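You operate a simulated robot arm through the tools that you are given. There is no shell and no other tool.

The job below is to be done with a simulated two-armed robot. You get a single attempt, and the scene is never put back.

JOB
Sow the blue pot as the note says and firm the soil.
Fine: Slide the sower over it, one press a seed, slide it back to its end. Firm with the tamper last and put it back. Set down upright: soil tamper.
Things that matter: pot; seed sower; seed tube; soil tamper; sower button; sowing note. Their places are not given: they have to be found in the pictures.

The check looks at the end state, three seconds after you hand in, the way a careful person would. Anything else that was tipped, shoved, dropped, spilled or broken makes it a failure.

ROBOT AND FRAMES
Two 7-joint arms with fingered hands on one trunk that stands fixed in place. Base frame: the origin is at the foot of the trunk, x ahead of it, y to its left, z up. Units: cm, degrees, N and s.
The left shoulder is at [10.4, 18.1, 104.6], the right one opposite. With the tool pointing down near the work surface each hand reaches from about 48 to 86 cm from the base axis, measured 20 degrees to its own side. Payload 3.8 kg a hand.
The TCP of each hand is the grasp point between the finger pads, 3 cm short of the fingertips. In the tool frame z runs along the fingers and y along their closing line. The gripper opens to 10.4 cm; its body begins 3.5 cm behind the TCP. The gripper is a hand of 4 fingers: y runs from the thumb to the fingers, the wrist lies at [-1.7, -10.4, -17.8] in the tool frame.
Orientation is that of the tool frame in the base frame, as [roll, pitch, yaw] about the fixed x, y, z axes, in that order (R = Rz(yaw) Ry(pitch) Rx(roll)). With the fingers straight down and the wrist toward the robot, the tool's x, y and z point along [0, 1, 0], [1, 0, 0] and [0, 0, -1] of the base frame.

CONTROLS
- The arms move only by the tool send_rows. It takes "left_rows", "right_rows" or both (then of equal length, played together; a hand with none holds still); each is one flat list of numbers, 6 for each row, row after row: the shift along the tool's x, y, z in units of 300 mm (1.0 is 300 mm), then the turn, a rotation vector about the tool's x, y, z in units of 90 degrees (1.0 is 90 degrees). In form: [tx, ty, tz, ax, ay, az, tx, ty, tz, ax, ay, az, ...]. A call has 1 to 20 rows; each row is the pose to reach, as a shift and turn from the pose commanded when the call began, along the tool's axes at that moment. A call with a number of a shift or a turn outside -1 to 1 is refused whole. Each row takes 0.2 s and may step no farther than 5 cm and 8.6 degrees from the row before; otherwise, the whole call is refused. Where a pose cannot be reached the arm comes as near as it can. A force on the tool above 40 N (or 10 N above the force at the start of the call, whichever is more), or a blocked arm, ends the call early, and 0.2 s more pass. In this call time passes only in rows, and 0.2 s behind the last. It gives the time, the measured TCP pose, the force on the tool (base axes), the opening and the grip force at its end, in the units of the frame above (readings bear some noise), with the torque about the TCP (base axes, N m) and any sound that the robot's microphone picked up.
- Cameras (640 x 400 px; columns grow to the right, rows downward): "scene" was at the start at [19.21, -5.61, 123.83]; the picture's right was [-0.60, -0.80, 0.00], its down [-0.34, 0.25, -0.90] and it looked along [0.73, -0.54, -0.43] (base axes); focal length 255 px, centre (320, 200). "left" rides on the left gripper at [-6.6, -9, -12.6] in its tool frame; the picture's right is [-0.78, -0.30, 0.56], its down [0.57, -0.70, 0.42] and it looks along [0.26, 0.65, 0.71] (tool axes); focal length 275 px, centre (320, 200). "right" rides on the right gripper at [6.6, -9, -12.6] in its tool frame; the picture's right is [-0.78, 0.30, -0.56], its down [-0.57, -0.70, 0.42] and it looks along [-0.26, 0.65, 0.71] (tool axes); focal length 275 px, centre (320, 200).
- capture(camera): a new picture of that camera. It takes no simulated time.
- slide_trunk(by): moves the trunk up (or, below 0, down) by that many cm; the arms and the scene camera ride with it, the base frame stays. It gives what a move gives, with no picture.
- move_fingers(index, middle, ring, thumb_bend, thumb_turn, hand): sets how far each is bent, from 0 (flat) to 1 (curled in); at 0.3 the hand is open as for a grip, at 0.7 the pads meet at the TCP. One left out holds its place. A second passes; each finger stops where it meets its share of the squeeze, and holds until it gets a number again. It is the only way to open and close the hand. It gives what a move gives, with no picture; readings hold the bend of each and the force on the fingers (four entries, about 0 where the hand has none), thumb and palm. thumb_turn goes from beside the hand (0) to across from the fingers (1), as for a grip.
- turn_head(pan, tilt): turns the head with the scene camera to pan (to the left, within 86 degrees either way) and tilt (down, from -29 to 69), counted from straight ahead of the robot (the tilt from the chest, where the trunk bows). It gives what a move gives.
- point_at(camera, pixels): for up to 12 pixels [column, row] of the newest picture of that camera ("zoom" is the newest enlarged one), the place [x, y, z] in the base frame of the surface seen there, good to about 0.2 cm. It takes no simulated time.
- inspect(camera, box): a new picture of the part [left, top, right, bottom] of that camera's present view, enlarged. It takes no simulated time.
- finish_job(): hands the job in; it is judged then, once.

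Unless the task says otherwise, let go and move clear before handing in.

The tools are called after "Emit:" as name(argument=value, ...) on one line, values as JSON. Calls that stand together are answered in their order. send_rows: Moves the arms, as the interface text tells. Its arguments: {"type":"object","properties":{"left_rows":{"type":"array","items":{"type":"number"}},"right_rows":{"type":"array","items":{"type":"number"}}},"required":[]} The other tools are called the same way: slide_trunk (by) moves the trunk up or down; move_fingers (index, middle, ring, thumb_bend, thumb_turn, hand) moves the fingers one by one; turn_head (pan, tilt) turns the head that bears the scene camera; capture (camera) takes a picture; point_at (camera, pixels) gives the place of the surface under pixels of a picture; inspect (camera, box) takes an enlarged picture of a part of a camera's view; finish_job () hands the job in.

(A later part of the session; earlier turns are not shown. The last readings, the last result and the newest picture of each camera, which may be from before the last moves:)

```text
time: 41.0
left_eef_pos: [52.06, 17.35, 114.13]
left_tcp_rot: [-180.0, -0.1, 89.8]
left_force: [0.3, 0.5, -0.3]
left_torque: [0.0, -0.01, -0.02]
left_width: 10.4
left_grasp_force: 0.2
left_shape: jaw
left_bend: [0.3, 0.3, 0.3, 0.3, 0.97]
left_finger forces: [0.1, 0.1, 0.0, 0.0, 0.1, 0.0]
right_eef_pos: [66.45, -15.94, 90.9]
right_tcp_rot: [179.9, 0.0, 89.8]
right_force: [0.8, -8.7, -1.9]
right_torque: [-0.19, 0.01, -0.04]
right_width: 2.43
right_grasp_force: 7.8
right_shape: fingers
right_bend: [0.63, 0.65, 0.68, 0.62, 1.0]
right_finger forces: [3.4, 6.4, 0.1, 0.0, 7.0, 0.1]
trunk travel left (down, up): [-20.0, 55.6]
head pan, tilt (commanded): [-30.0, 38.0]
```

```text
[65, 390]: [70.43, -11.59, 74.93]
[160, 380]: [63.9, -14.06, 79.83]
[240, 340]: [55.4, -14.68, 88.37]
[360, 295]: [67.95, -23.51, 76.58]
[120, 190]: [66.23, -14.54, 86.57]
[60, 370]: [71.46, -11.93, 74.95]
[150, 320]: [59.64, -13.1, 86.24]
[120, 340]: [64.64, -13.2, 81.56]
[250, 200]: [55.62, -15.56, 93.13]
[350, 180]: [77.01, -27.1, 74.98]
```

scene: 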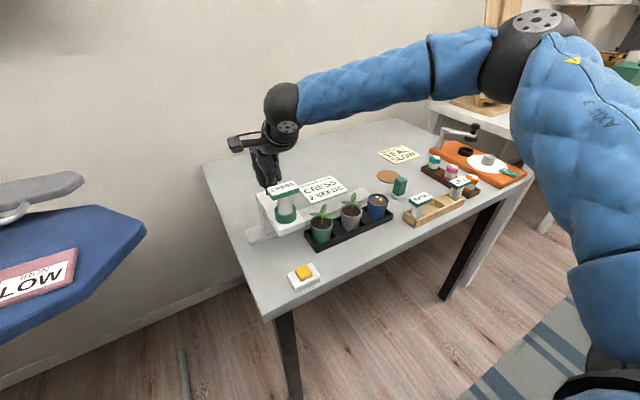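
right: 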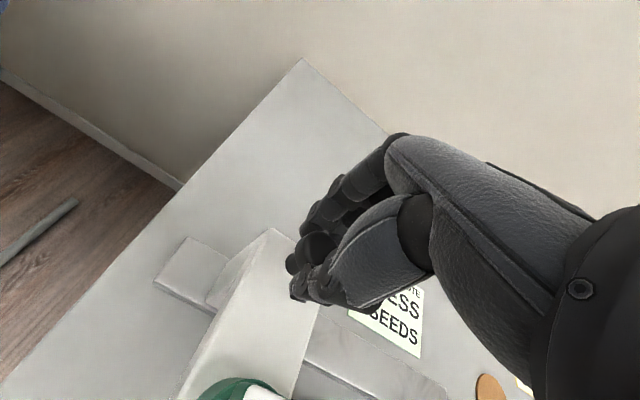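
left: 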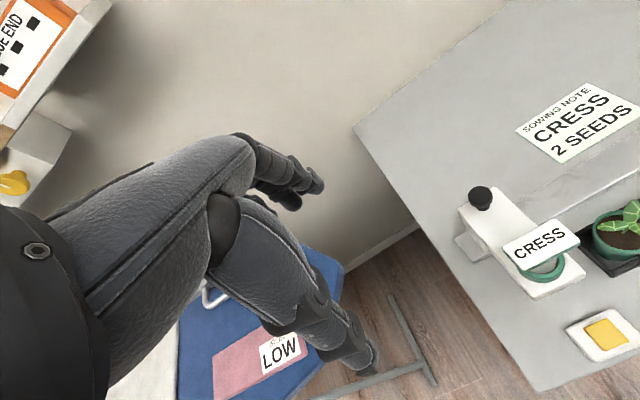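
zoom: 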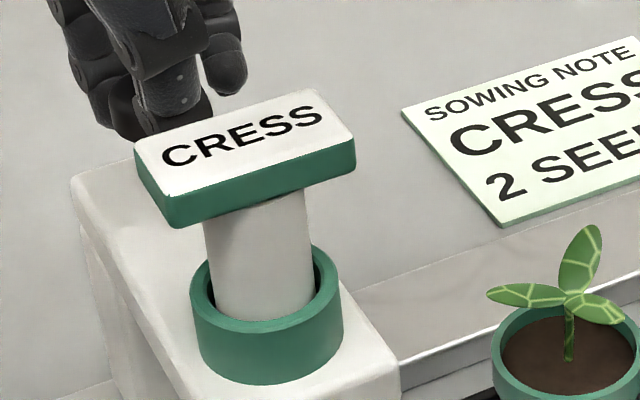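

A reaction of −8.7 N in y shows the carriage is against its end stop. I open the hand and lift straight up.

Emit:
move_fingers(hand="right", index=0.5, middle=0.5, ring=0.5, thumb_bend=0.5)

Emit:
send_rows(right_rows=[0, 0, -0.05, 0, 0, 0, 0, 0, -0.12, 0, 0, 0, 0, 0, -0.2, 0, 0, 0, 0, 0, -0.3, 0, 0, 0, 0, 0, -0.4, 0, 0, 0])

Emit:
capture(camera="scene")

Emit:
inspect(camera="scene", box=[236, 170, 332, 230])

Emit:
inspect(camera="scene", box=[345, 180, 409, 220])

Emit:
point_at(camera="zoom", pixels=[[330, 200], [250, 200], [410, 215], [330, 230], [300, 180], [370, 190], [555, 8], [530, 160], [320, 140], [330, 257], [432, 210], [230, 190]])

```text
time: 42.0
left_eef_pos: [51.97, 17.48, 114.0]
left_tcp_rot: [-179.9, -0.1, 90.1]
left_force: [0.4, 0.3, -0.3]
left_torque: [-0.05, -0.02, 0.01]
left_width: 10.35
left_grasp_force: 0.1
left_shape: jaw
left_bend: [0.3, 0.3, 0.3, 0.3, 0.97]
left_finger forces: [0.0, 0.0, 0.0, 0.1, 0.0, 0.0]
right_eef_pos: [66.57, -15.82, 91.01]
right_tcp_rot: [-179.9, 0.0, 89.8]
right_force: [-0.1, -0.4, -0.3]
right_torque: [0.0, 0.0, -0.02]
right_width: 5.3
right_grasp_force: 0.1
right_shape: fingers
right_bend: [0.5, 0.5, 0.5, 0.5, 1.0]
right_finger forces: [0.0, 0.0, 0.0, 0.0, 0.1, 0.0]
trunk travel left (down, up): [-20.0, 55.6]
head pan, tilt (commanded): [-30.0, 38.0]
```

```text
time: 43.2
left_eef_pos: [51.93, 17.58, 114.16]
left_tcp_rot: [-179.9, 0.1, 90.0]
left_force: [-0.2, -0.8, 0.1]
left_torque: [0.01, 0.06, 0.02]
left_width: 10.39
left_grasp_force: 0.1
left_shape: jaw
left_bend: [0.3, 0.3, 0.3, 0.3, 0.97]
left_finger forces: [0.0, 0.0, 0.0, 0.1, 0.0, 0.0]
right_eef_pos: [66.62, -16.46, 103.03]
right_tcp_rot: [180.0, 0.0, 89.9]
right_force: [0.1, 0.7, 0.0]
right_torque: [0.01, -0.02, 0.01]
right_width: 5.35
right_grasp_force: 0.1
right_shape: fingers
right_bend: [0.5, 0.5, 0.5, 0.5, 1.0]
right_finger forces: [0.0, 0.1, 0.0, 0.0, 0.0, 0.1]
right hand out of reach, approached as far as the arm can: row 5
trunk travel left (down, up): [-20.0, 55.6]
head pan, tilt (commanded): [-30.0, 38.0]
```

```text
taken
```

scene: 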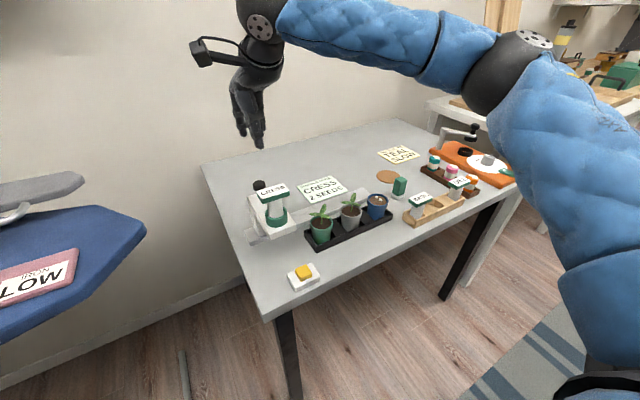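

```text
6.67 times, centred on (284, 200) of scene
```

zoom: 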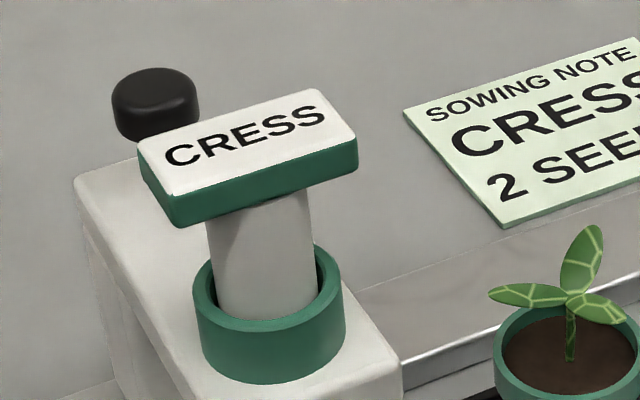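

```text
10.00 times, centred on (377, 200) of scene
```

zoom: 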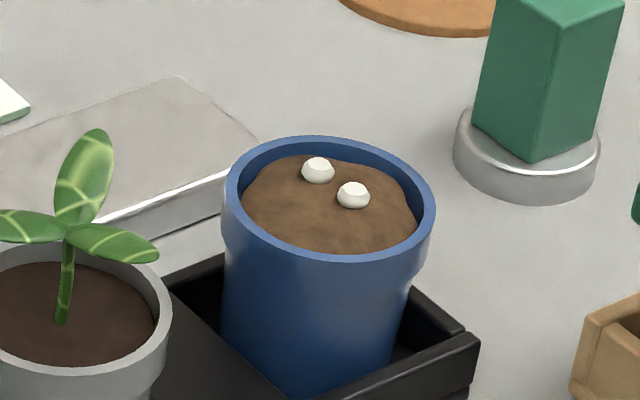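

```text
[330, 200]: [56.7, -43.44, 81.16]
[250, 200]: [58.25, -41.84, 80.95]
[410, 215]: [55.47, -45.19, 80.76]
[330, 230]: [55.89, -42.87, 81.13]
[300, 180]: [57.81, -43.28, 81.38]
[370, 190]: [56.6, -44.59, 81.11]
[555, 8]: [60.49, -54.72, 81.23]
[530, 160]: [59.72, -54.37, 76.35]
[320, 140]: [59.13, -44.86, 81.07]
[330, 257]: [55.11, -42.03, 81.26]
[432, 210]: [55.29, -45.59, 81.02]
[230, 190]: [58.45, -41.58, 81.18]
```

Sower is home at its stop, and the blue pot shows two seeds on loose soil (zoom (318,170) and (353,195)). The tamper fits centre ≈[60.85,-55.45], foot radius ≈1.9, foot top z≈76.3, handle top 81.2. I carry the half-open hand over it at z≈103.

Emit:
send_rows(right_rows=[-0.13, -0.019, 0, 0, 0, 0, -0.26, -0.038, 0, 0, 0, 0, -0.39, -0.058, 0, 0, 0, 0, -0.52, -0.077, 0, 0, 0, 0, -0.65, -0.096, 0, 0, 0, 0])

Emit:
send_rows(right_rows=[-0.13, -0.019, 0, 0, 0, 0, -0.26, -0.038, 0, 0, 0, 0, -0.39, -0.058, 0, 0, 0, 0, -0.52, -0.077, 0, 0, 0, 0, -0.65, -0.096, 0, 0, 0, 0])

Emit:
capture(camera="scene")

Emit:
capture(camera="right")

```text
time: 44.4
left_eef_pos: [51.97, 17.36, 114.06]
left_tcp_rot: [-179.9, 0.0, 90.0]
left_force: [0.6, 0.4, 0.0]
left_torque: [0.04, -0.01, -0.02]
left_width: 10.37
left_grasp_force: 0.0
left_shape: jaw
left_bend: [0.3, 0.3, 0.3, 0.3, 0.97]
left_finger forces: [0.1, 0.1, 0.0, 0.0, 0.1, 0.1]
right_eef_pos: [63.66, -36.0, 103.03]
right_tcp_rot: [-179.9, -0.1, 90.1]
right_force: [-0.4, 0.0, 0.3]
right_torque: [-0.02, -0.01, 0.03]
right_width: 5.34
right_grasp_force: 0.0
right_shape: fingers
right_bend: [0.5, 0.5, 0.5, 0.5, 1.0]
right_finger forces: [0.1, 0.0, 0.0, 0.0, 0.1, 0.1]
trunk travel left (down, up): [-20.0, 55.6]
head pan, tilt (commanded): [-30.0, 38.0]
```

```text
time: 45.6
left_eef_pos: [52.0, 17.49, 114.14]
left_tcp_rot: [-179.9, 0.0, 90.0]
left_force: [0.1, 0.0, 0.2]
left_torque: [0.0, -0.03, -0.01]
left_width: 10.36
left_grasp_force: 0.0
left_shape: jaw
left_bend: [0.3, 0.3, 0.3, 0.3, 0.97]
left_finger forces: [0.0, 0.0, 0.0, 0.0, 0.0, 0.1]
right_eef_pos: [60.7, -55.58, 102.97]
right_tcp_rot: [-180.0, 0.0, 90.0]
right_force: [0.1, -0.3, -0.1]
right_torque: [0.0, 0.0, -0.01]
right_width: 5.29
right_grasp_force: 0.0
right_shape: fingers
right_bend: [0.5, 0.5, 0.5, 0.5, 1.0]
right_finger forces: [0.0, 0.1, 0.0, 0.1, 0.0, 0.0]
trunk travel left (down, up): [-20.0, 55.6]
head pan, tilt (commanded): [-30.0, 38.0]
```

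```text
taken
```

scene: 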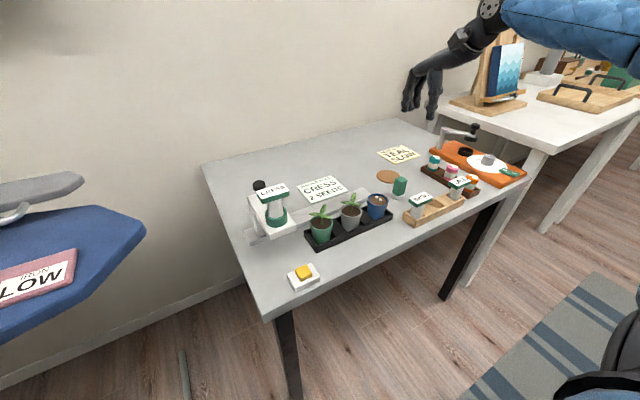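

```text
taken
```

right: 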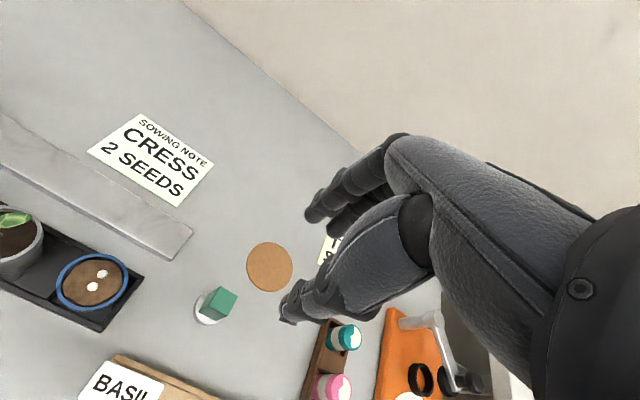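

The hand is above the tamper; the right picture shows it at (215,303) and the pot with two seeds at (95,280). I measure the tamper and pot from this second viewpoint.

Emit:
inspect(camera="right", box=[175, 275, 255, 325])

Emit:
point_at(camera="zoom", pixels=[[290, 125], [370, 90], [480, 145], [400, 210], [380, 150], [240, 250], [320, 310], [180, 250], [170, 300], [210, 370], [330, 370], [250, 310]])

Emit:
inspect(camera="right", box=[44, 240, 140, 300])

Emit:
point_at(camera="zoom", pixels=[[300, 70], [120, 300], [550, 250], [330, 395], [320, 270], [390, 225], [320, 310], [200, 150], [480, 130], [180, 250], [500, 250], [400, 120]])

```text
8.00 times, centred on (215, 300) of right
```

zoom: 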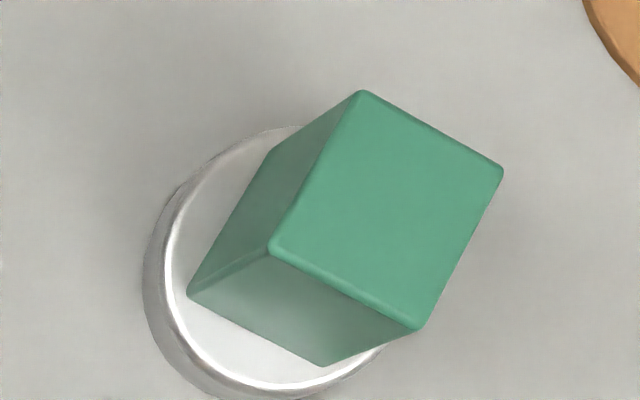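

```text
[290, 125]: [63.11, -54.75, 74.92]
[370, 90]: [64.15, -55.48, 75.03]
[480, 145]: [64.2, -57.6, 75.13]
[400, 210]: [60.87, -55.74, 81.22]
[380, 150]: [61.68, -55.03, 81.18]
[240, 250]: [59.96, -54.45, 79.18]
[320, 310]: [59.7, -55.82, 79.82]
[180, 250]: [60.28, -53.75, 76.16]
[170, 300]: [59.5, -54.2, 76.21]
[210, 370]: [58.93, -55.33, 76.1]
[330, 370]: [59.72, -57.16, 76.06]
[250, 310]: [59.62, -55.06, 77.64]
```

```text
6.67 times, centred on (92, 270) of right
```

zoom: 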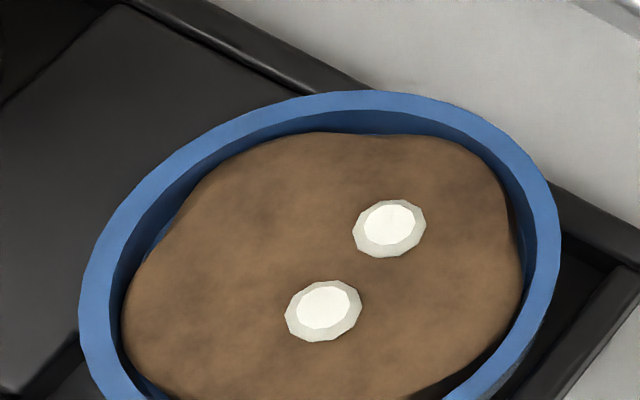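

```text
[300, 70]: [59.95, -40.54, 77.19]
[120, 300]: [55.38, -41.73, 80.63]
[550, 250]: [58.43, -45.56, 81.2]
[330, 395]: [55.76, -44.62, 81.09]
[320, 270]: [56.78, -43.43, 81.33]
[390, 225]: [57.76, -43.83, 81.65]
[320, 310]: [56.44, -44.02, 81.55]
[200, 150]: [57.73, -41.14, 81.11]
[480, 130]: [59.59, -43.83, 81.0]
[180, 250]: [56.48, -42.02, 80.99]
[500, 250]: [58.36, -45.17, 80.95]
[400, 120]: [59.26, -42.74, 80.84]
```

Handle top centre ≈[60.8,-55.5], faces aligned with the base axes; nothing stands in the hand's way. I lower to TCP z≈80.2 around the handle.

Emit:
send_rows(right_rows=[0.001, 0.002, 0.12, 0, 0, 0, 0.002, 0.003, 0.25, 0, 0, 0, 0.002, 0.003, 0.38, 0, 0, 0, 0.002, 0.003, 0.5, 0, 0, 0, 0.002, 0.003, 0.6, 0, 0, 0, 0.002, 0.003, 0.68, 0, 0, 0, 0.002, 0.003, 0.73, 0, 0, 0, 0.002, 0.003, 0.759, 0, 0, 0])

Emit:
capture(camera="right")

Emit:
inspect(camera="scene", box=[352, 145, 448, 205])

```text
time: 47.4
left_eef_pos: [52.03, 17.53, 114.12]
left_tcp_rot: [180.0, 0.0, 90.0]
left_force: [-0.9, -0.6, 0.0]
left_torque: [-0.03, 0.0, 0.0]
left_width: 10.4
left_grasp_force: 0.1
left_shape: jaw
left_bend: [0.3, 0.3, 0.3, 0.3, 0.97]
left_finger forces: [0.0, 0.0, 0.0, 0.0, 0.0, 0.0]
right_eef_pos: [60.88, -55.4, 80.33]
right_tcp_rot: [180.0, 0.0, 90.0]
right_force: [0.8, -0.5, 0.2]
right_torque: [-0.01, 0.02, 0.01]
right_width: 5.32
right_grasp_force: 0.1
right_shape: fingers
right_bend: [0.5, 0.5, 0.5, 0.5, 1.0]
right_finger forces: [0.0, 0.0, 0.0, 0.0, 0.0, 0.0]
trunk travel left (down, up): [-20.0, 55.6]
head pan, tilt (commanded): [-30.0, 38.0]
```

```text
taken
```

right: 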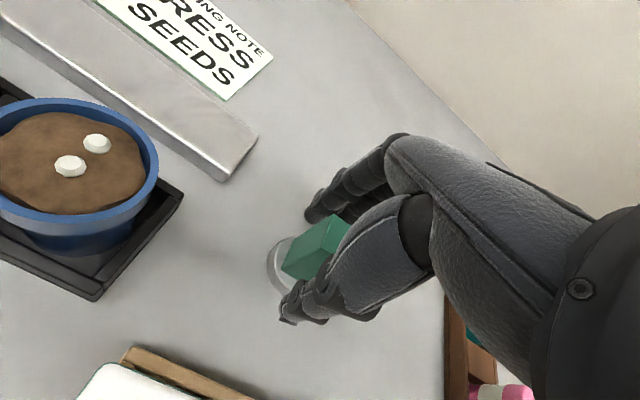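

```text
6.67 times, centred on (400, 175) of scene
```

zoom: 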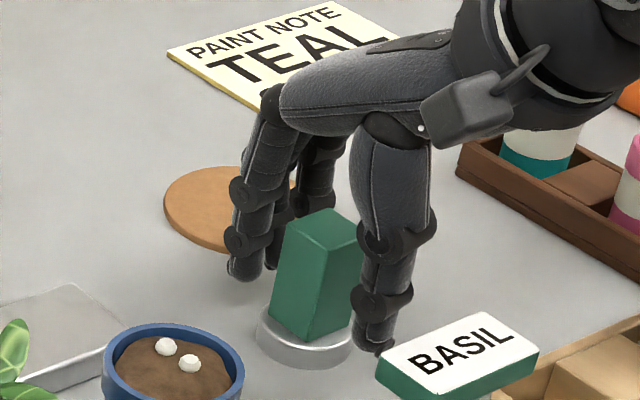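

The handle stands between thumb (370,300 in zoom) and fingers (250,240). I close on it.

Emit:
move_fingers(hand="right", index=0.7, middle=0.7, ring=0.7, thumb_bend=0.7)

Emit:
inspect(camera="scene", box=[352, 145, 448, 205])

```text
time: 48.4
left_eef_pos: [52.1, 17.61, 114.09]
left_tcp_rot: [-180.0, 0.0, 90.0]
left_force: [0.4, -1.0, 0.0]
left_torque: [0.01, 0.01, 0.02]
left_width: 10.37
left_grasp_force: 0.0
left_shape: jaw
left_bend: [0.3, 0.3, 0.3, 0.3, 0.97]
left_finger forces: [0.0, 0.0, 0.0, 0.0, 0.0, 0.0]
right_eef_pos: [60.74, -55.4, 80.36]
right_tcp_rot: [-179.9, 0.1, 90.0]
right_force: [0.5, -0.4, 0.6]
right_torque: [-0.02, 0.0, -0.01]
right_width: 2.39
right_grasp_force: 9.3
right_shape: fingers
right_bend: [0.64, 0.65, 0.7, 0.61, 1.0]
right_finger forces: [4.5, 5.3, 0.0, 0.1, 9.7, 0.0]
trunk travel left (down, up): [-20.0, 55.6]
head pan, tilt (commanded): [-30.0, 38.0]
```

```text
6.67 times, centred on (400, 175) of scene
```

zoom: 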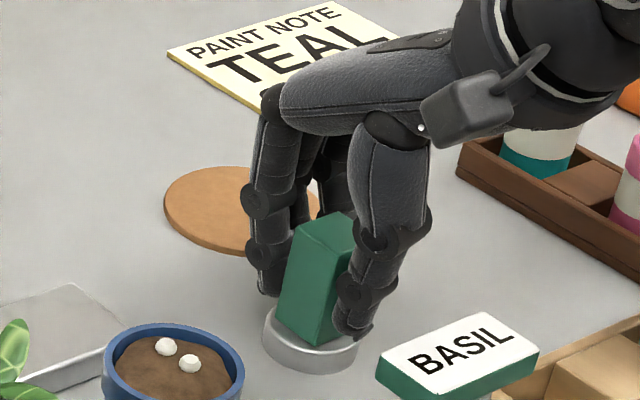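

Grip is firm (thumb 9.7 N against index and middle). I lift 9 cm and check the tamper hangs straight.

Emit:
send_rows(right_rows=[0, 0, -0.02, 0, 0, 0, 0, 0, -0.06, 0, 0, 0, 0, 0, -0.12, 0, 0, 0, 0, 0, -0.2, 0, 0, 0, 0, 0, -0.3, 0, 0, 0])

Emit:
inspect(camera="scene", box=[352, 125, 448, 185])

Emit:
capture(camera="right")

```text
time: 49.6
left_eef_pos: [51.99, 17.57, 114.07]
left_tcp_rot: [179.9, 0.1, 90.0]
left_force: [-0.1, 0.5, 0.2]
left_torque: [0.02, 0.02, -0.01]
left_width: 10.36
left_grasp_force: 0.0
left_shape: jaw
left_bend: [0.3, 0.3, 0.3, 0.3, 0.97]
left_finger forces: [0.1, 0.1, 0.0, 0.0, 0.0, 0.1]
right_eef_pos: [60.86, -55.26, 89.31]
right_tcp_rot: [-180.0, 0.0, 90.0]
right_force: [-0.5, -0.2, -1.7]
right_torque: [-0.02, 0.0, -0.02]
right_width: 2.38
right_grasp_force: 9.3
right_shape: fingers
right_bend: [0.64, 0.65, 0.7, 0.61, 1.0]
right_finger forces: [4.5, 5.2, 0.0, 0.1, 9.6, 0.0]
trunk travel left (down, up): [-20.0, 55.6]
head pan, tilt (commanded): [-30.0, 38.0]
```

```text
6.67 times, centred on (400, 155) of scene
```

zoom: 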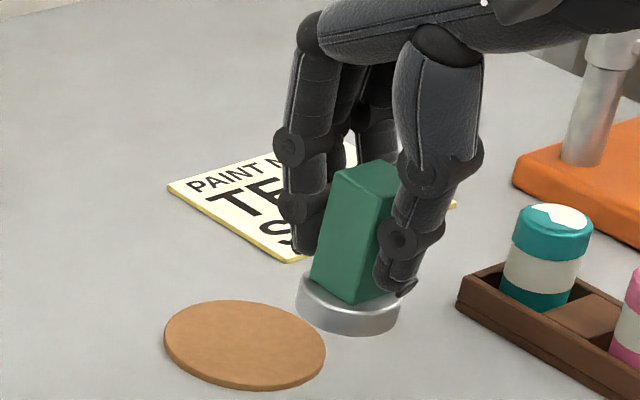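

```text
taken
```

right: 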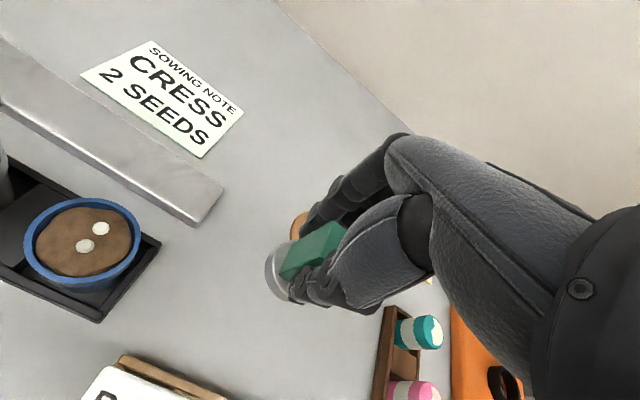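

Lifted cleanly. I measure where the foot is relative to the TCP and whether it is tilted.

Emit:
point_at(camera="zoom", pixels=[[301, 290], [397, 303], [345, 308], [299, 305], [399, 320], [345, 332], [320, 300], [370, 308], [355, 301], [312, 278], [345, 170], [395, 185]])

Emit:
inspect(camera="right", box=[244, 200, 364, 320])

Emit:
inspect(camera="right", box=[260, 215, 356, 275])

```text
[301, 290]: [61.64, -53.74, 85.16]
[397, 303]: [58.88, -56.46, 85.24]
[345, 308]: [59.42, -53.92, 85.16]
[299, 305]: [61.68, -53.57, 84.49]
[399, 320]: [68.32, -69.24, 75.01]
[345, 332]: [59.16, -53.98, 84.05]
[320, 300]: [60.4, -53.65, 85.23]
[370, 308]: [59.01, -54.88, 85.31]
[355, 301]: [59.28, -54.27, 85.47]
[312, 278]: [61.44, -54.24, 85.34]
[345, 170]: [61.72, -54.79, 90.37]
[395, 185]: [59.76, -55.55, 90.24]
```

```text
3.33 times, centred on (304, 260) of right
```

zoom: 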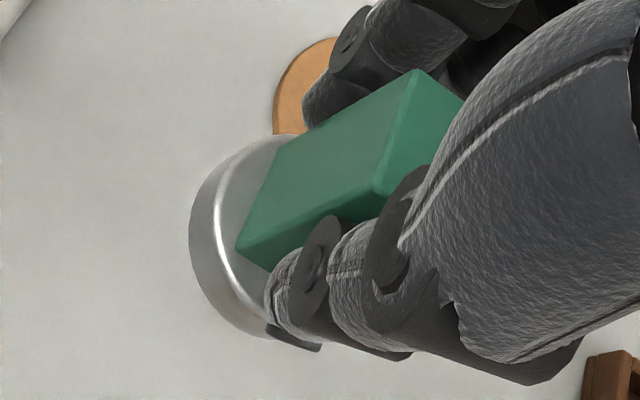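

```text
6.67 times, centred on (308, 245) of right
```

zoom: 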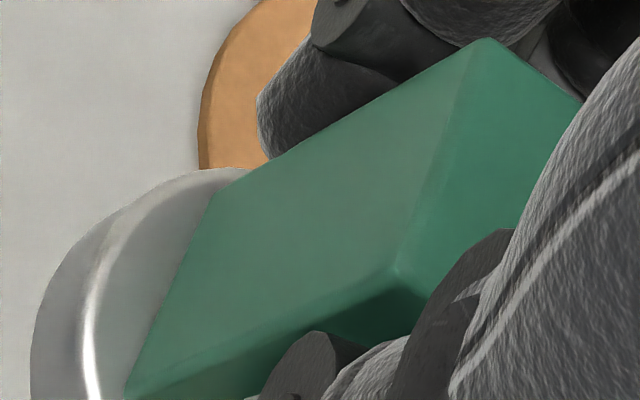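

The foot's top rim is level (z≈85.2 all round), with its centre ≈[60.68,-55.5]. I raise a little more and carry it over the pot centre [56.95,-43.55], shifting by (−3.73, +11.95).

Emit:
send_rows(right_rows=[0, 0, -0.06, 0, 0, 0, 0, 0, -0.11, 0, 0, 0, 0.06, -0.019, -0.11, 0, 0, 0, 0.13, -0.04, -0.11, 0, 0, 0, 0.2, -0.062, -0.11, 0, 0, 0, 0.27, -0.084, -0.11, 0, 0, 0, 0.34, -0.106, -0.11, 0, 0, 0, 0.398, -0.124, -0.11, 0, 0, 0])

Emit:
capture(camera="scene")

Emit:
inspect(camera="scene", box=[328, 155, 424, 215])

Emit:
capture(camera="right")

```text
time: 51.4
left_eef_pos: [52.14, 17.46, 114.12]
left_tcp_rot: [180.0, 0.1, 89.9]
left_force: [-0.4, -0.1, 0.4]
left_torque: [-0.04, 0.03, 0.02]
left_width: 10.37
left_grasp_force: 0.1
left_shape: jaw
left_bend: [0.3, 0.3, 0.3, 0.3, 0.97]
left_finger forces: [0.0, 0.0, 0.1, 0.0, 0.0, 0.0]
right_eef_pos: [57.18, -43.5, 92.55]
right_tcp_rot: [180.0, 0.0, 89.9]
right_force: [-0.7, 0.6, -1.9]
right_torque: [0.01, -0.04, 0.01]
right_width: 2.36
right_grasp_force: 9.7
right_shape: fingers
right_bend: [0.64, 0.65, 0.7, 0.61, 1.0]
right_finger forces: [4.4, 5.0, 0.0, 0.1, 9.7, 0.1]
trunk travel left (down, up): [-20.0, 55.6]
head pan, tilt (commanded): [-30.0, 38.0]
```

```text
taken
```

scene: 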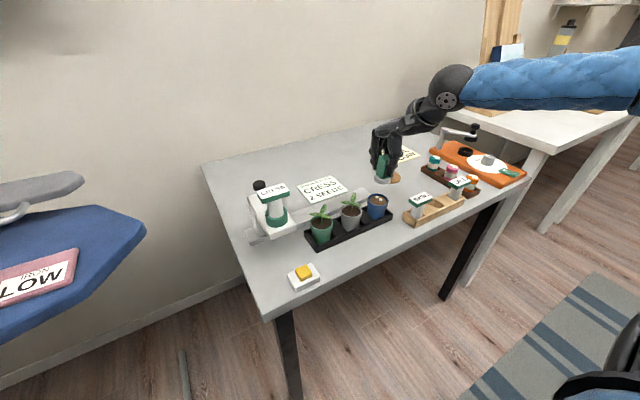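

```text
6.67 times, centred on (376, 185) of scene
```

zoom: 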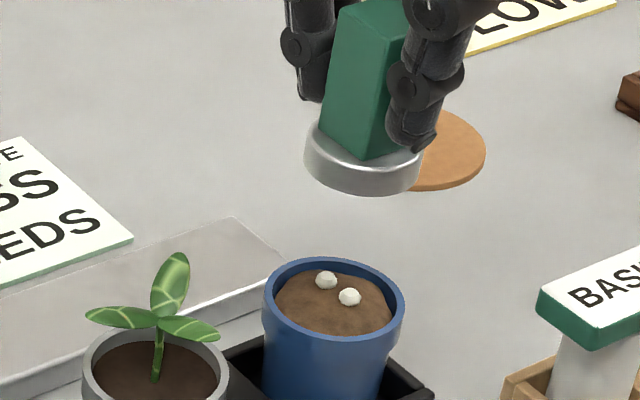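

```text
taken
```

right: 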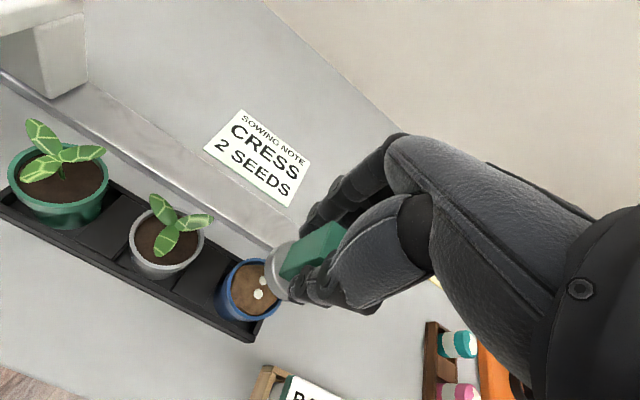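

The tamper hangs over the pot. I measure the foot rim in this view for a fine alignment.

Emit:
inspect(camera="scene", box=[362, 164, 410, 194])

Emit:
point_at(camera="zoom", pixels=[[160, 170], [155, 150], [180, 190], [220, 215], [270, 230], [320, 228], [360, 210], [380, 190], [170, 210], [240, 260], [350, 250], [255, 200]])

```text
13.33 times, centred on (386, 179) of scene
```

zoom: 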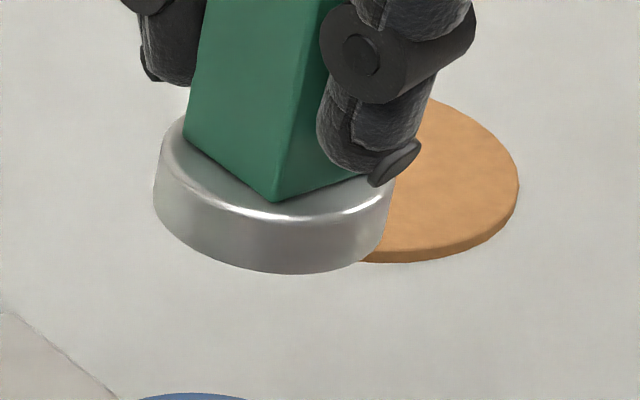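

```text
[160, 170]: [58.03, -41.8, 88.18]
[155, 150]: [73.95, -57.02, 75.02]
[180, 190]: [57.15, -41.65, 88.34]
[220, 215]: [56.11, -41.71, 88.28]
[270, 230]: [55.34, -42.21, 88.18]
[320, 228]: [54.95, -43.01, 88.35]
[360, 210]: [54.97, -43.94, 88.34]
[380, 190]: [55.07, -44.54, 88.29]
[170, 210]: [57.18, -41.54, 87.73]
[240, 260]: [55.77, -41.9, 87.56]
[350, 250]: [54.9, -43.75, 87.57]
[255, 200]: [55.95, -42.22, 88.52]
```

Foot centre ≈[56.92,-43.57], radius ≈2.0. I check the pot's inner rim the same way.

Emit:
inspect(camera="scene", box=[360, 188, 392, 208])

Emit:
point_at(camera="zoom", pixels=[[100, 120], [130, 160], [140, 80], [300, 60], [460, 110], [490, 190], [440, 260], [300, 300], [200, 255], [90, 150], [510, 200], [300, 40]])

```text
16.00 times, centred on (376, 198) of scene
```

zoom: 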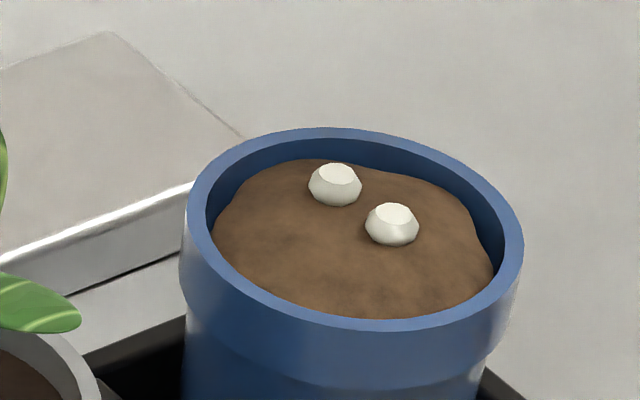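

```text
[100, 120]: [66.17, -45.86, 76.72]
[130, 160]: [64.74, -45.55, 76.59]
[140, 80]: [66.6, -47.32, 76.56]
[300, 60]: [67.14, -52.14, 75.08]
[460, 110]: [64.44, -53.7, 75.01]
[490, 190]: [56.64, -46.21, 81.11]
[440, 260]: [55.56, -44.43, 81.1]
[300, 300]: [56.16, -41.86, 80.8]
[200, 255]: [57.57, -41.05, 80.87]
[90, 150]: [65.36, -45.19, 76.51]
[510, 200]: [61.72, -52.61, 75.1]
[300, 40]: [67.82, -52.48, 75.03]
```

Emit:
point_at(camera="zoom", pixels=[[196, 215], [513, 245], [345, 134], [380, 325], [230, 165], [470, 180], [250, 290], [480, 300], [195, 200], [440, 160], [270, 145], [320, 317]])

```text
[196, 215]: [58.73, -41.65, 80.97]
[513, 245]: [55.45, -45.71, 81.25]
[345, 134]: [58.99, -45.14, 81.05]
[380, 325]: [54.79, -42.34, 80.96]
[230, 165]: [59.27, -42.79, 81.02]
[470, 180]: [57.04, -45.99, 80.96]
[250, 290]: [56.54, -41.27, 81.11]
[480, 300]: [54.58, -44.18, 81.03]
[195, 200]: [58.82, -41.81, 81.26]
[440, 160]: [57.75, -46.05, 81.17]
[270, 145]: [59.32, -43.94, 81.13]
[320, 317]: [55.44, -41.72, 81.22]
```

Pot centre ≈[56.95,-43.6], inner radius ≈2.33, so the foot (radius ≈2.0) is aligned within 0.05. I lower 5 cm so the foot hovers just above the soil, then look.

Emit:
send_rows(right_rows=[0, 0, 0.04, 0, 0, 0, 0, 0, 0.08, 0, 0, 0, 0, 0, 0.12, 0, 0, 0, 0, 0, 0.15, 0, 0, 0, 0, 0, 0.165, 0, 0, 0])

Emit:
inspect(camera="scene", box=[352, 178, 400, 208])

Emit:
inspect(camera="right", box=[220, 200, 364, 290])

```text
time: 52.6
left_eef_pos: [51.91, 17.56, 114.07]
left_tcp_rot: [180.0, 0.1, 90.0]
left_force: [-0.1, -0.4, 0.0]
left_torque: [0.0, 0.02, 0.04]
left_width: 10.35
left_grasp_force: 0.2
left_shape: jaw
left_bend: [0.3, 0.3, 0.3, 0.3, 0.97]
left_finger forces: [0.1, 0.0, 0.0, 0.0, 0.0, 0.0]
right_eef_pos: [57.09, -43.33, 87.59]
right_tcp_rot: [179.9, 0.0, 89.9]
right_force: [-0.1, 0.0, -1.2]
right_torque: [0.01, 0.02, -0.01]
right_width: 2.39
right_grasp_force: 9.5
right_shape: fingers
right_bend: [0.64, 0.65, 0.7, 0.61, 1.0]
right_finger forces: [4.5, 5.0, 0.1, 0.0, 9.6, 0.0]
trunk travel left (down, up): [-20.0, 55.6]
head pan, tilt (commanded): [-30.0, 38.0]
```

```text
13.33 times, centred on (376, 193) of scene
```

zoom: 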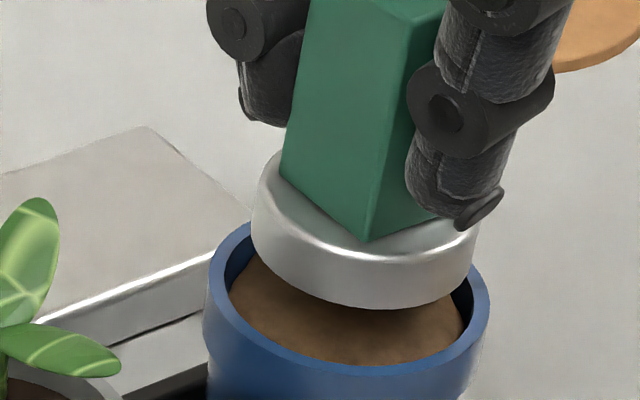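

```text
4.44 times, centred on (292, 245) of right
```

zoom: 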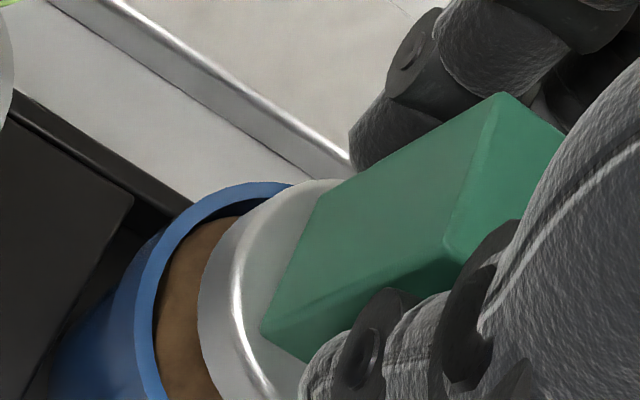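

Emit:
inspect(camera="scene", box=[352, 178, 400, 208])

Emit:
point_at(camera="zoom", pixels=[[262, 210], [290, 245], [330, 270], [380, 278], [430, 268], [462, 245], [275, 230], [250, 235], [480, 300], [350, 360], [220, 290], [300, 345]])

```text
13.33 times, centred on (376, 193) of scene
```

zoom: 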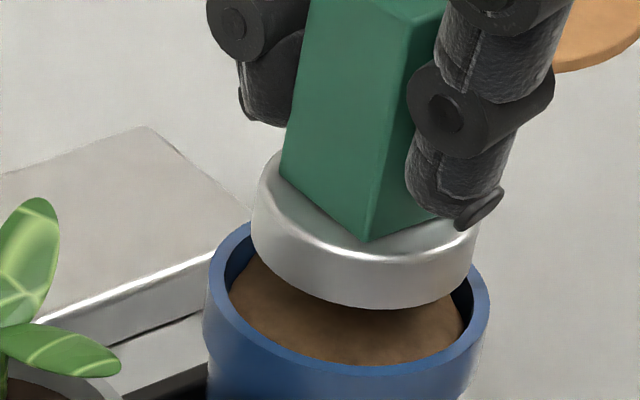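

```text
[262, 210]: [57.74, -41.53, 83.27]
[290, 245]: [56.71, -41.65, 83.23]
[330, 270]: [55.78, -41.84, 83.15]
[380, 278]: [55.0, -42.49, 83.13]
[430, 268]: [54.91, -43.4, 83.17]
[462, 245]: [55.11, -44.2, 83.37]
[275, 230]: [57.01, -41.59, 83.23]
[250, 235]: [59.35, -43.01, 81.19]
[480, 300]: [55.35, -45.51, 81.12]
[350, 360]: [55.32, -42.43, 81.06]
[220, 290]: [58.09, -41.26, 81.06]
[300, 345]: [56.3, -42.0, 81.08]
```

Foot centre is within ≈0.1 cm of the pot centre; I trim that and creep down 0.9 cm towards the soil.

Emit:
send_rows(right_rows=[-0.003, 0.002, 0.01, 0, 0, 0, -0.003, 0.002, 0.02, 0, 0, 0, -0.003, 0.002, 0.03, 0, 0, 0])

Emit:
inspect(camera="scene", box=[352, 178, 400, 208])

```text
time: 53.4
left_eef_pos: [52.02, 17.52, 114.07]
left_tcp_rot: [180.0, 0.0, 90.0]
left_force: [-0.5, -0.2, -0.4]
left_torque: [-0.01, 0.01, 0.04]
left_width: 10.4
left_grasp_force: 0.1
left_shape: jaw
left_bend: [0.3, 0.3, 0.3, 0.3, 0.97]
left_finger forces: [0.0, 0.0, 0.0, 0.1, 0.0, 0.1]
right_eef_pos: [57.28, -43.58, 86.75]
right_tcp_rot: [-179.9, 0.1, 90.0]
right_force: [-0.3, -0.3, -1.5]
right_torque: [0.01, 0.02, -0.03]
right_width: 2.38
right_grasp_force: 9.6
right_shape: fingers
right_bend: [0.64, 0.65, 0.7, 0.61, 1.0]
right_finger forces: [4.5, 4.9, 0.0, 0.1, 9.5, 0.0]
trunk travel left (down, up): [-20.0, 55.6]
head pan, tilt (commanded): [-30.0, 38.0]
```

```text
13.33 times, centred on (376, 193) of scene
```

zoom: 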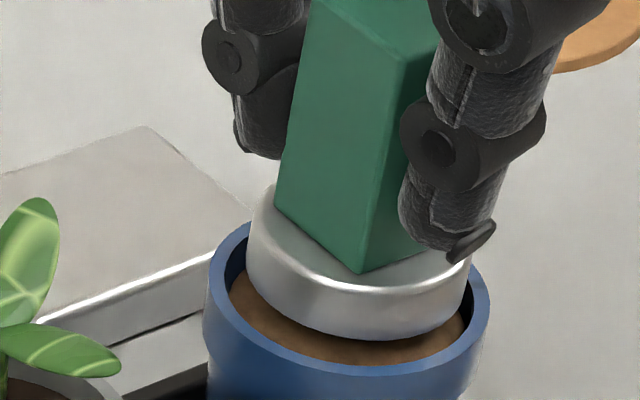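

Still no contact at TCP z 86.7. I go down 0.3 cm more.

Emit:
send_rows(right_rows=[0, 0, 0.005, 0, 0, 0, 0, 0, 0.01, 0, 0, 0])

Emit:
inspect(camera="scene", box=[352, 178, 400, 208])

```text
time: 54.0
left_eef_pos: [51.9, 17.48, 114.07]
left_tcp_rot: [180.0, 0.2, 90.0]
left_force: [-0.3, 0.8, -0.1]
left_torque: [0.01, 0.01, 0.0]
left_width: 10.39
left_grasp_force: 0.1
left_shape: jaw
left_bend: [0.3, 0.3, 0.3, 0.3, 0.97]
left_finger forces: [0.0, 0.1, 0.1, 0.0, 0.1, 0.0]
right_eef_pos: [57.19, -43.43, 86.4]
right_tcp_rot: [180.0, 0.0, 90.0]
right_force: [0.1, -0.7, -1.4]
right_torque: [0.0, 0.06, -0.03]
right_width: 2.37
right_grasp_force: 10.2
right_shape: fingers
right_bend: [0.64, 0.65, 0.7, 0.61, 1.0]
right_finger forces: [4.4, 5.0, 0.0, 0.0, 9.6, 0.0]
trunk travel left (down, up): [-20.0, 55.6]
head pan, tilt (commanded): [-30.0, 38.0]
```

```text
13.33 times, centred on (376, 193) of scene
```

zoom: 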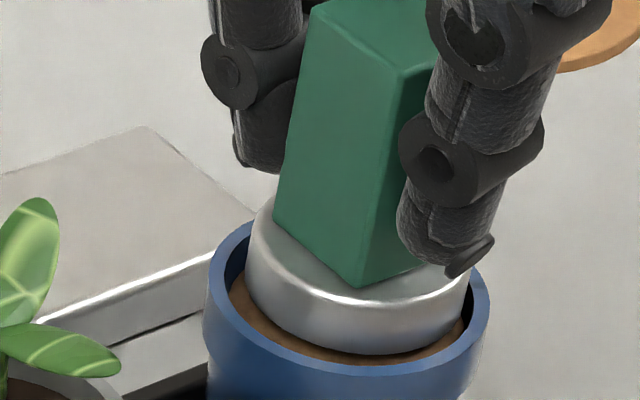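

The foot is entering the rim freely, still centred. Another 0.3 cm down.

Emit:
send_rows(right_rows=[0, 0, 0.005, 0, 0, 0, 0, 0, 0.01, 0, 0, 0])

Emit:
inspect(camera="scene", box=[352, 178, 400, 208])

```text
time: 54.6
left_eef_pos: [52.0, 17.49, 114.09]
left_tcp_rot: [-180.0, 0.0, 90.0]
left_force: [-1.0, 0.4, 0.1]
left_torque: [0.01, -0.03, -0.01]
left_width: 10.38
left_grasp_force: 0.1
left_shape: jaw
left_bend: [0.3, 0.3, 0.3, 0.3, 0.97]
left_finger forces: [0.1, 0.0, 0.0, 0.0, 0.0, 0.0]
right_eef_pos: [57.19, -43.57, 86.01]
right_tcp_rot: [-179.9, -0.1, 89.9]
right_force: [0.2, 0.5, -1.1]
right_torque: [0.02, 0.0, 0.02]
right_width: 2.4
right_grasp_force: 10.1
right_shape: fingers
right_bend: [0.64, 0.65, 0.7, 0.61, 1.0]
right_finger forces: [4.5, 5.0, 0.0, 0.1, 9.6, 0.0]
trunk travel left (down, up): [-20.0, 55.6]
head pan, tilt (commanded): [-30.0, 38.0]
```

```text
13.33 times, centred on (376, 193) of scene
```

zoom: 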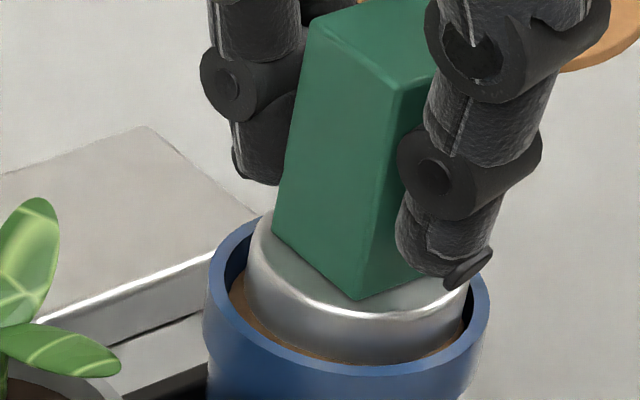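

No resistance yet (foot bottom ≈80.75). Another 0.3 cm, in fine steps.

Emit:
send_rows(right_rows=[0, 0, 0.003, 0, 0, 0, 0, 0, 0.006, 0, 0, 0, 0, 0, 0.01, 0, 0, 0])

Emit:
inspect(camera="scene", box=[352, 178, 400, 208])

```text
time: 55.4
left_eef_pos: [52.13, 17.45, 114.07]
left_tcp_rot: [-180.0, -0.1, 90.0]
left_force: [-0.3, 0.3, 0.1]
left_torque: [-0.01, 0.01, -0.03]
left_width: 10.37
left_grasp_force: 0.0
left_shape: jaw
left_bend: [0.3, 0.3, 0.3, 0.3, 0.97]
left_finger forces: [0.0, 0.0, 0.0, 0.1, 0.1, 0.1]
right_eef_pos: [57.15, -43.5, 85.89]
right_tcp_rot: [-179.9, 0.1, 89.9]
right_force: [0.7, 0.4, -1.1]
right_torque: [0.01, -0.01, -0.02]
right_width: 2.38
right_grasp_force: 9.5
right_shape: fingers
right_bend: [0.64, 0.65, 0.7, 0.61, 1.0]
right_finger forces: [4.6, 5.1, 0.0, 0.1, 9.5, 0.1]
trunk travel left (down, up): [-20.0, 55.6]
head pan, tilt (commanded): [-30.0, 38.0]
```

```text
13.33 times, centred on (376, 193) of scene
```

zoom: 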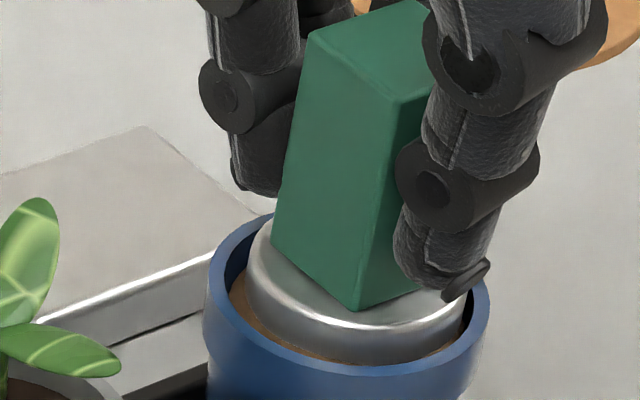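

Force is still just the tamper's weight. I go a further 0.3 cm.

Emit:
send_rows(right_rows=[0, 0, 0.003, 0, 0, 0, 0, 0, 0.006, 0, 0, 0, 0, 0, 0.01, 0, 0, 0])

Emit:
inspect(camera="scene", box=[352, 178, 400, 208])

```text
time: 56.2
left_eef_pos: [51.97, 17.55, 114.22]
left_tcp_rot: [179.9, 0.1, 90.0]
left_force: [0.2, 0.1, -0.1]
left_torque: [0.0, -0.02, 0.01]
left_width: 10.34
left_grasp_force: 0.1
left_shape: jaw
left_bend: [0.3, 0.3, 0.3, 0.3, 0.97]
left_finger forces: [0.0, 0.0, 0.0, 0.0, 0.0, 0.0]
right_eef_pos: [57.15, -43.49, 85.73]
right_tcp_rot: [179.8, 0.0, 89.9]
right_force: [-0.6, -0.4, 7.4]
right_torque: [-0.01, 0.11, 0.01]
right_width: 2.36
right_grasp_force: 10.6
right_shape: fingers
right_bend: [0.64, 0.65, 0.7, 0.62, 1.0]
right_finger forces: [4.8, 5.6, 0.0, 0.1, 10.3, 0.0]
trunk travel left (down, up): [-20.0, 55.6]
head pan, tilt (commanded): [-30.0, 38.0]
```

```text
13.33 times, centred on (376, 193) of scene
```

zoom: 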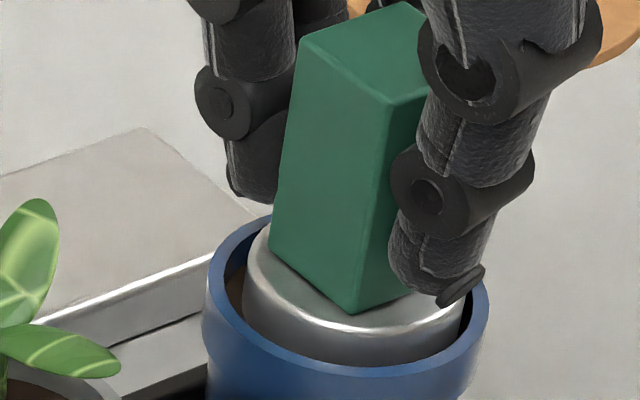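

The foot now bears on the soil with ≈9 N and the tan loose soil at the rim's edge looks changed. I press 0.2 cm more for a firm tamp.

Emit:
send_rows(right_rows=[0, 0, 0.003, 0, 0, 0, 0, 0, 0.006, 0, 0, 0, 0, 0, 0.006, 0, 0, 0])

Emit:
inspect(camera="scene", box=[352, 178, 400, 208])

```text
time: 57.0
left_eef_pos: [51.93, 17.61, 114.09]
left_tcp_rot: [180.0, 0.0, 90.0]
left_force: [0.0, 0.2, -0.5]
left_torque: [0.02, -0.01, 0.01]
left_width: 10.37
left_grasp_force: 0.2
left_shape: jaw
left_bend: [0.3, 0.3, 0.3, 0.3, 0.97]
left_finger forces: [0.1, 0.1, 0.0, 0.0, 0.0, 0.1]
right_eef_pos: [57.19, -43.49, 85.49]
right_tcp_rot: [179.7, 0.0, 90.0]
right_force: [2.6, -0.6, 14.5]
right_torque: [-0.05, -0.01, 0.01]
right_width: 2.35
right_grasp_force: 12.3
right_shape: fingers
right_bend: [0.64, 0.65, 0.7, 0.62, 1.0]
right_finger forces: [5.8, 7.2, 0.1, 0.1, 10.7, 0.0]
trunk travel left (down, up): [-20.0, 55.6]
head pan, tilt (commanded): [-30.0, 38.0]
```

```text
13.33 times, centred on (376, 193) of scene
```

zoom: 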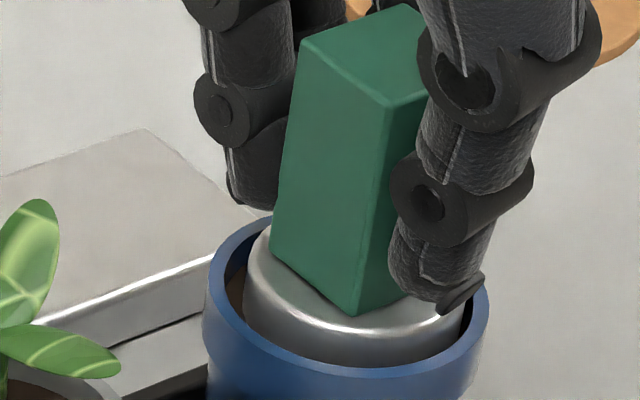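

Pressed with ≈15 N. Now I lift straight up and look at the soil.

Emit:
send_rows(right_rows=[0, 0, -0.01, 0, 0, 0, 0, 0, -0.03, 0, 0, 0, 0, 0, -0.06, 0, 0, 0, 0, 0, -0.11, 0, 0, 0, 0, 0, -0.17, 0, 0, 0, 0, 0, -0.22, 0, 0, 0])

Emit:
inspect(camera="scene", box=[336, 165, 416, 215])

Emit:
capture(camera="right")

```text
time: 58.4
left_eef_pos: [52.1, 17.58, 114.14]
left_tcp_rot: [180.0, -0.1, 89.9]
left_force: [0.3, 0.7, 0.4]
left_torque: [0.0, 0.0, -0.01]
left_width: 10.36
left_grasp_force: 0.1
left_shape: jaw
left_bend: [0.3, 0.3, 0.3, 0.3, 0.97]
left_finger forces: [0.0, 0.0, 0.0, 0.1, 0.0, 0.0]
right_eef_pos: [57.26, -43.47, 91.93]
right_tcp_rot: [-180.0, -0.1, 89.9]
right_force: [0.1, 0.1, -1.7]
right_torque: [0.01, -0.05, -0.02]
right_width: 2.38
right_grasp_force: 10.0
right_shape: fingers
right_bend: [0.64, 0.65, 0.7, 0.62, 1.0]
right_finger forces: [4.8, 5.1, 0.1, 0.0, 9.9, 0.1]
trunk travel left (down, up): [-20.0, 55.6]
head pan, tilt (commanded): [-30.0, 38.0]
```

```text
8.00 times, centred on (376, 190) of scene
```

zoom: 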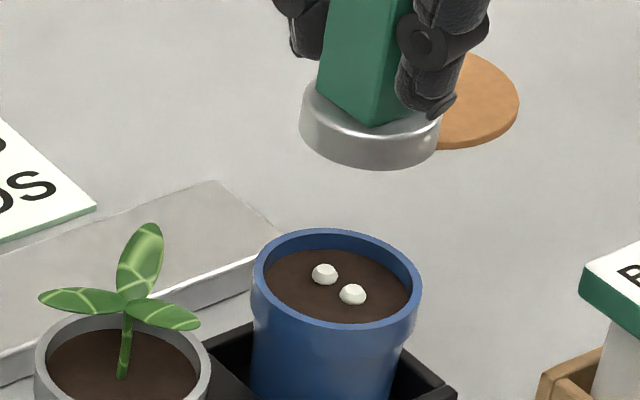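

```text
taken
```

right: 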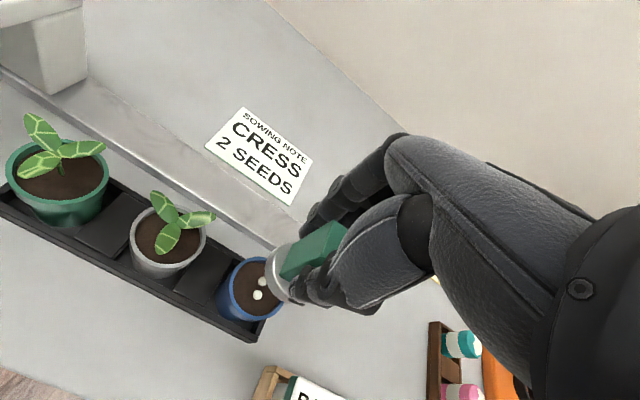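

The soil is now flat and dark (firmed) with the two seeds on it. I measure the tamper's foot in the hand before putting it back.

Emit:
inspect(camera="scene", box=[362, 160, 410, 190])

Emit:
point_at(camera="zoom", pixels=[[162, 215], [185, 240], [220, 262], [270, 275], [320, 272], [360, 255], [385, 230], [175, 255], [240, 300], [350, 290], [200, 290], [290, 308]])

```text
13.33 times, centred on (386, 175) of scene
```

zoom: 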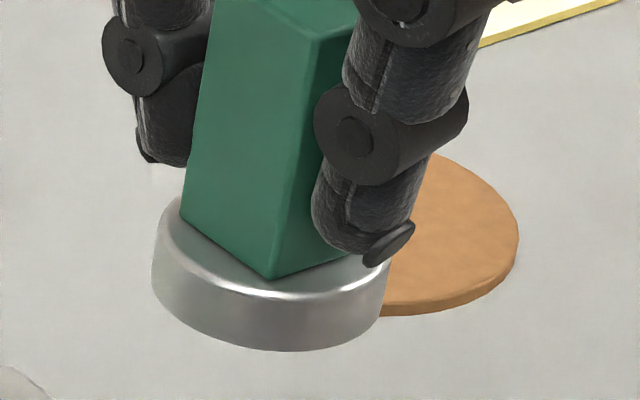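

```text
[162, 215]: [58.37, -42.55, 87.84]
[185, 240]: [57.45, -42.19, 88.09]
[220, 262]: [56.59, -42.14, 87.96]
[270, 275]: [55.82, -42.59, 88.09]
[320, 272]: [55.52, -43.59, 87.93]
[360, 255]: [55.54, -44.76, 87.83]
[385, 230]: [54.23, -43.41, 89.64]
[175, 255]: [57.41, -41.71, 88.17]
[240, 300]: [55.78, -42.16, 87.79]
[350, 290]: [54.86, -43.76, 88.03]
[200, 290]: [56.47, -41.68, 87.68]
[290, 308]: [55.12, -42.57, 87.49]
```

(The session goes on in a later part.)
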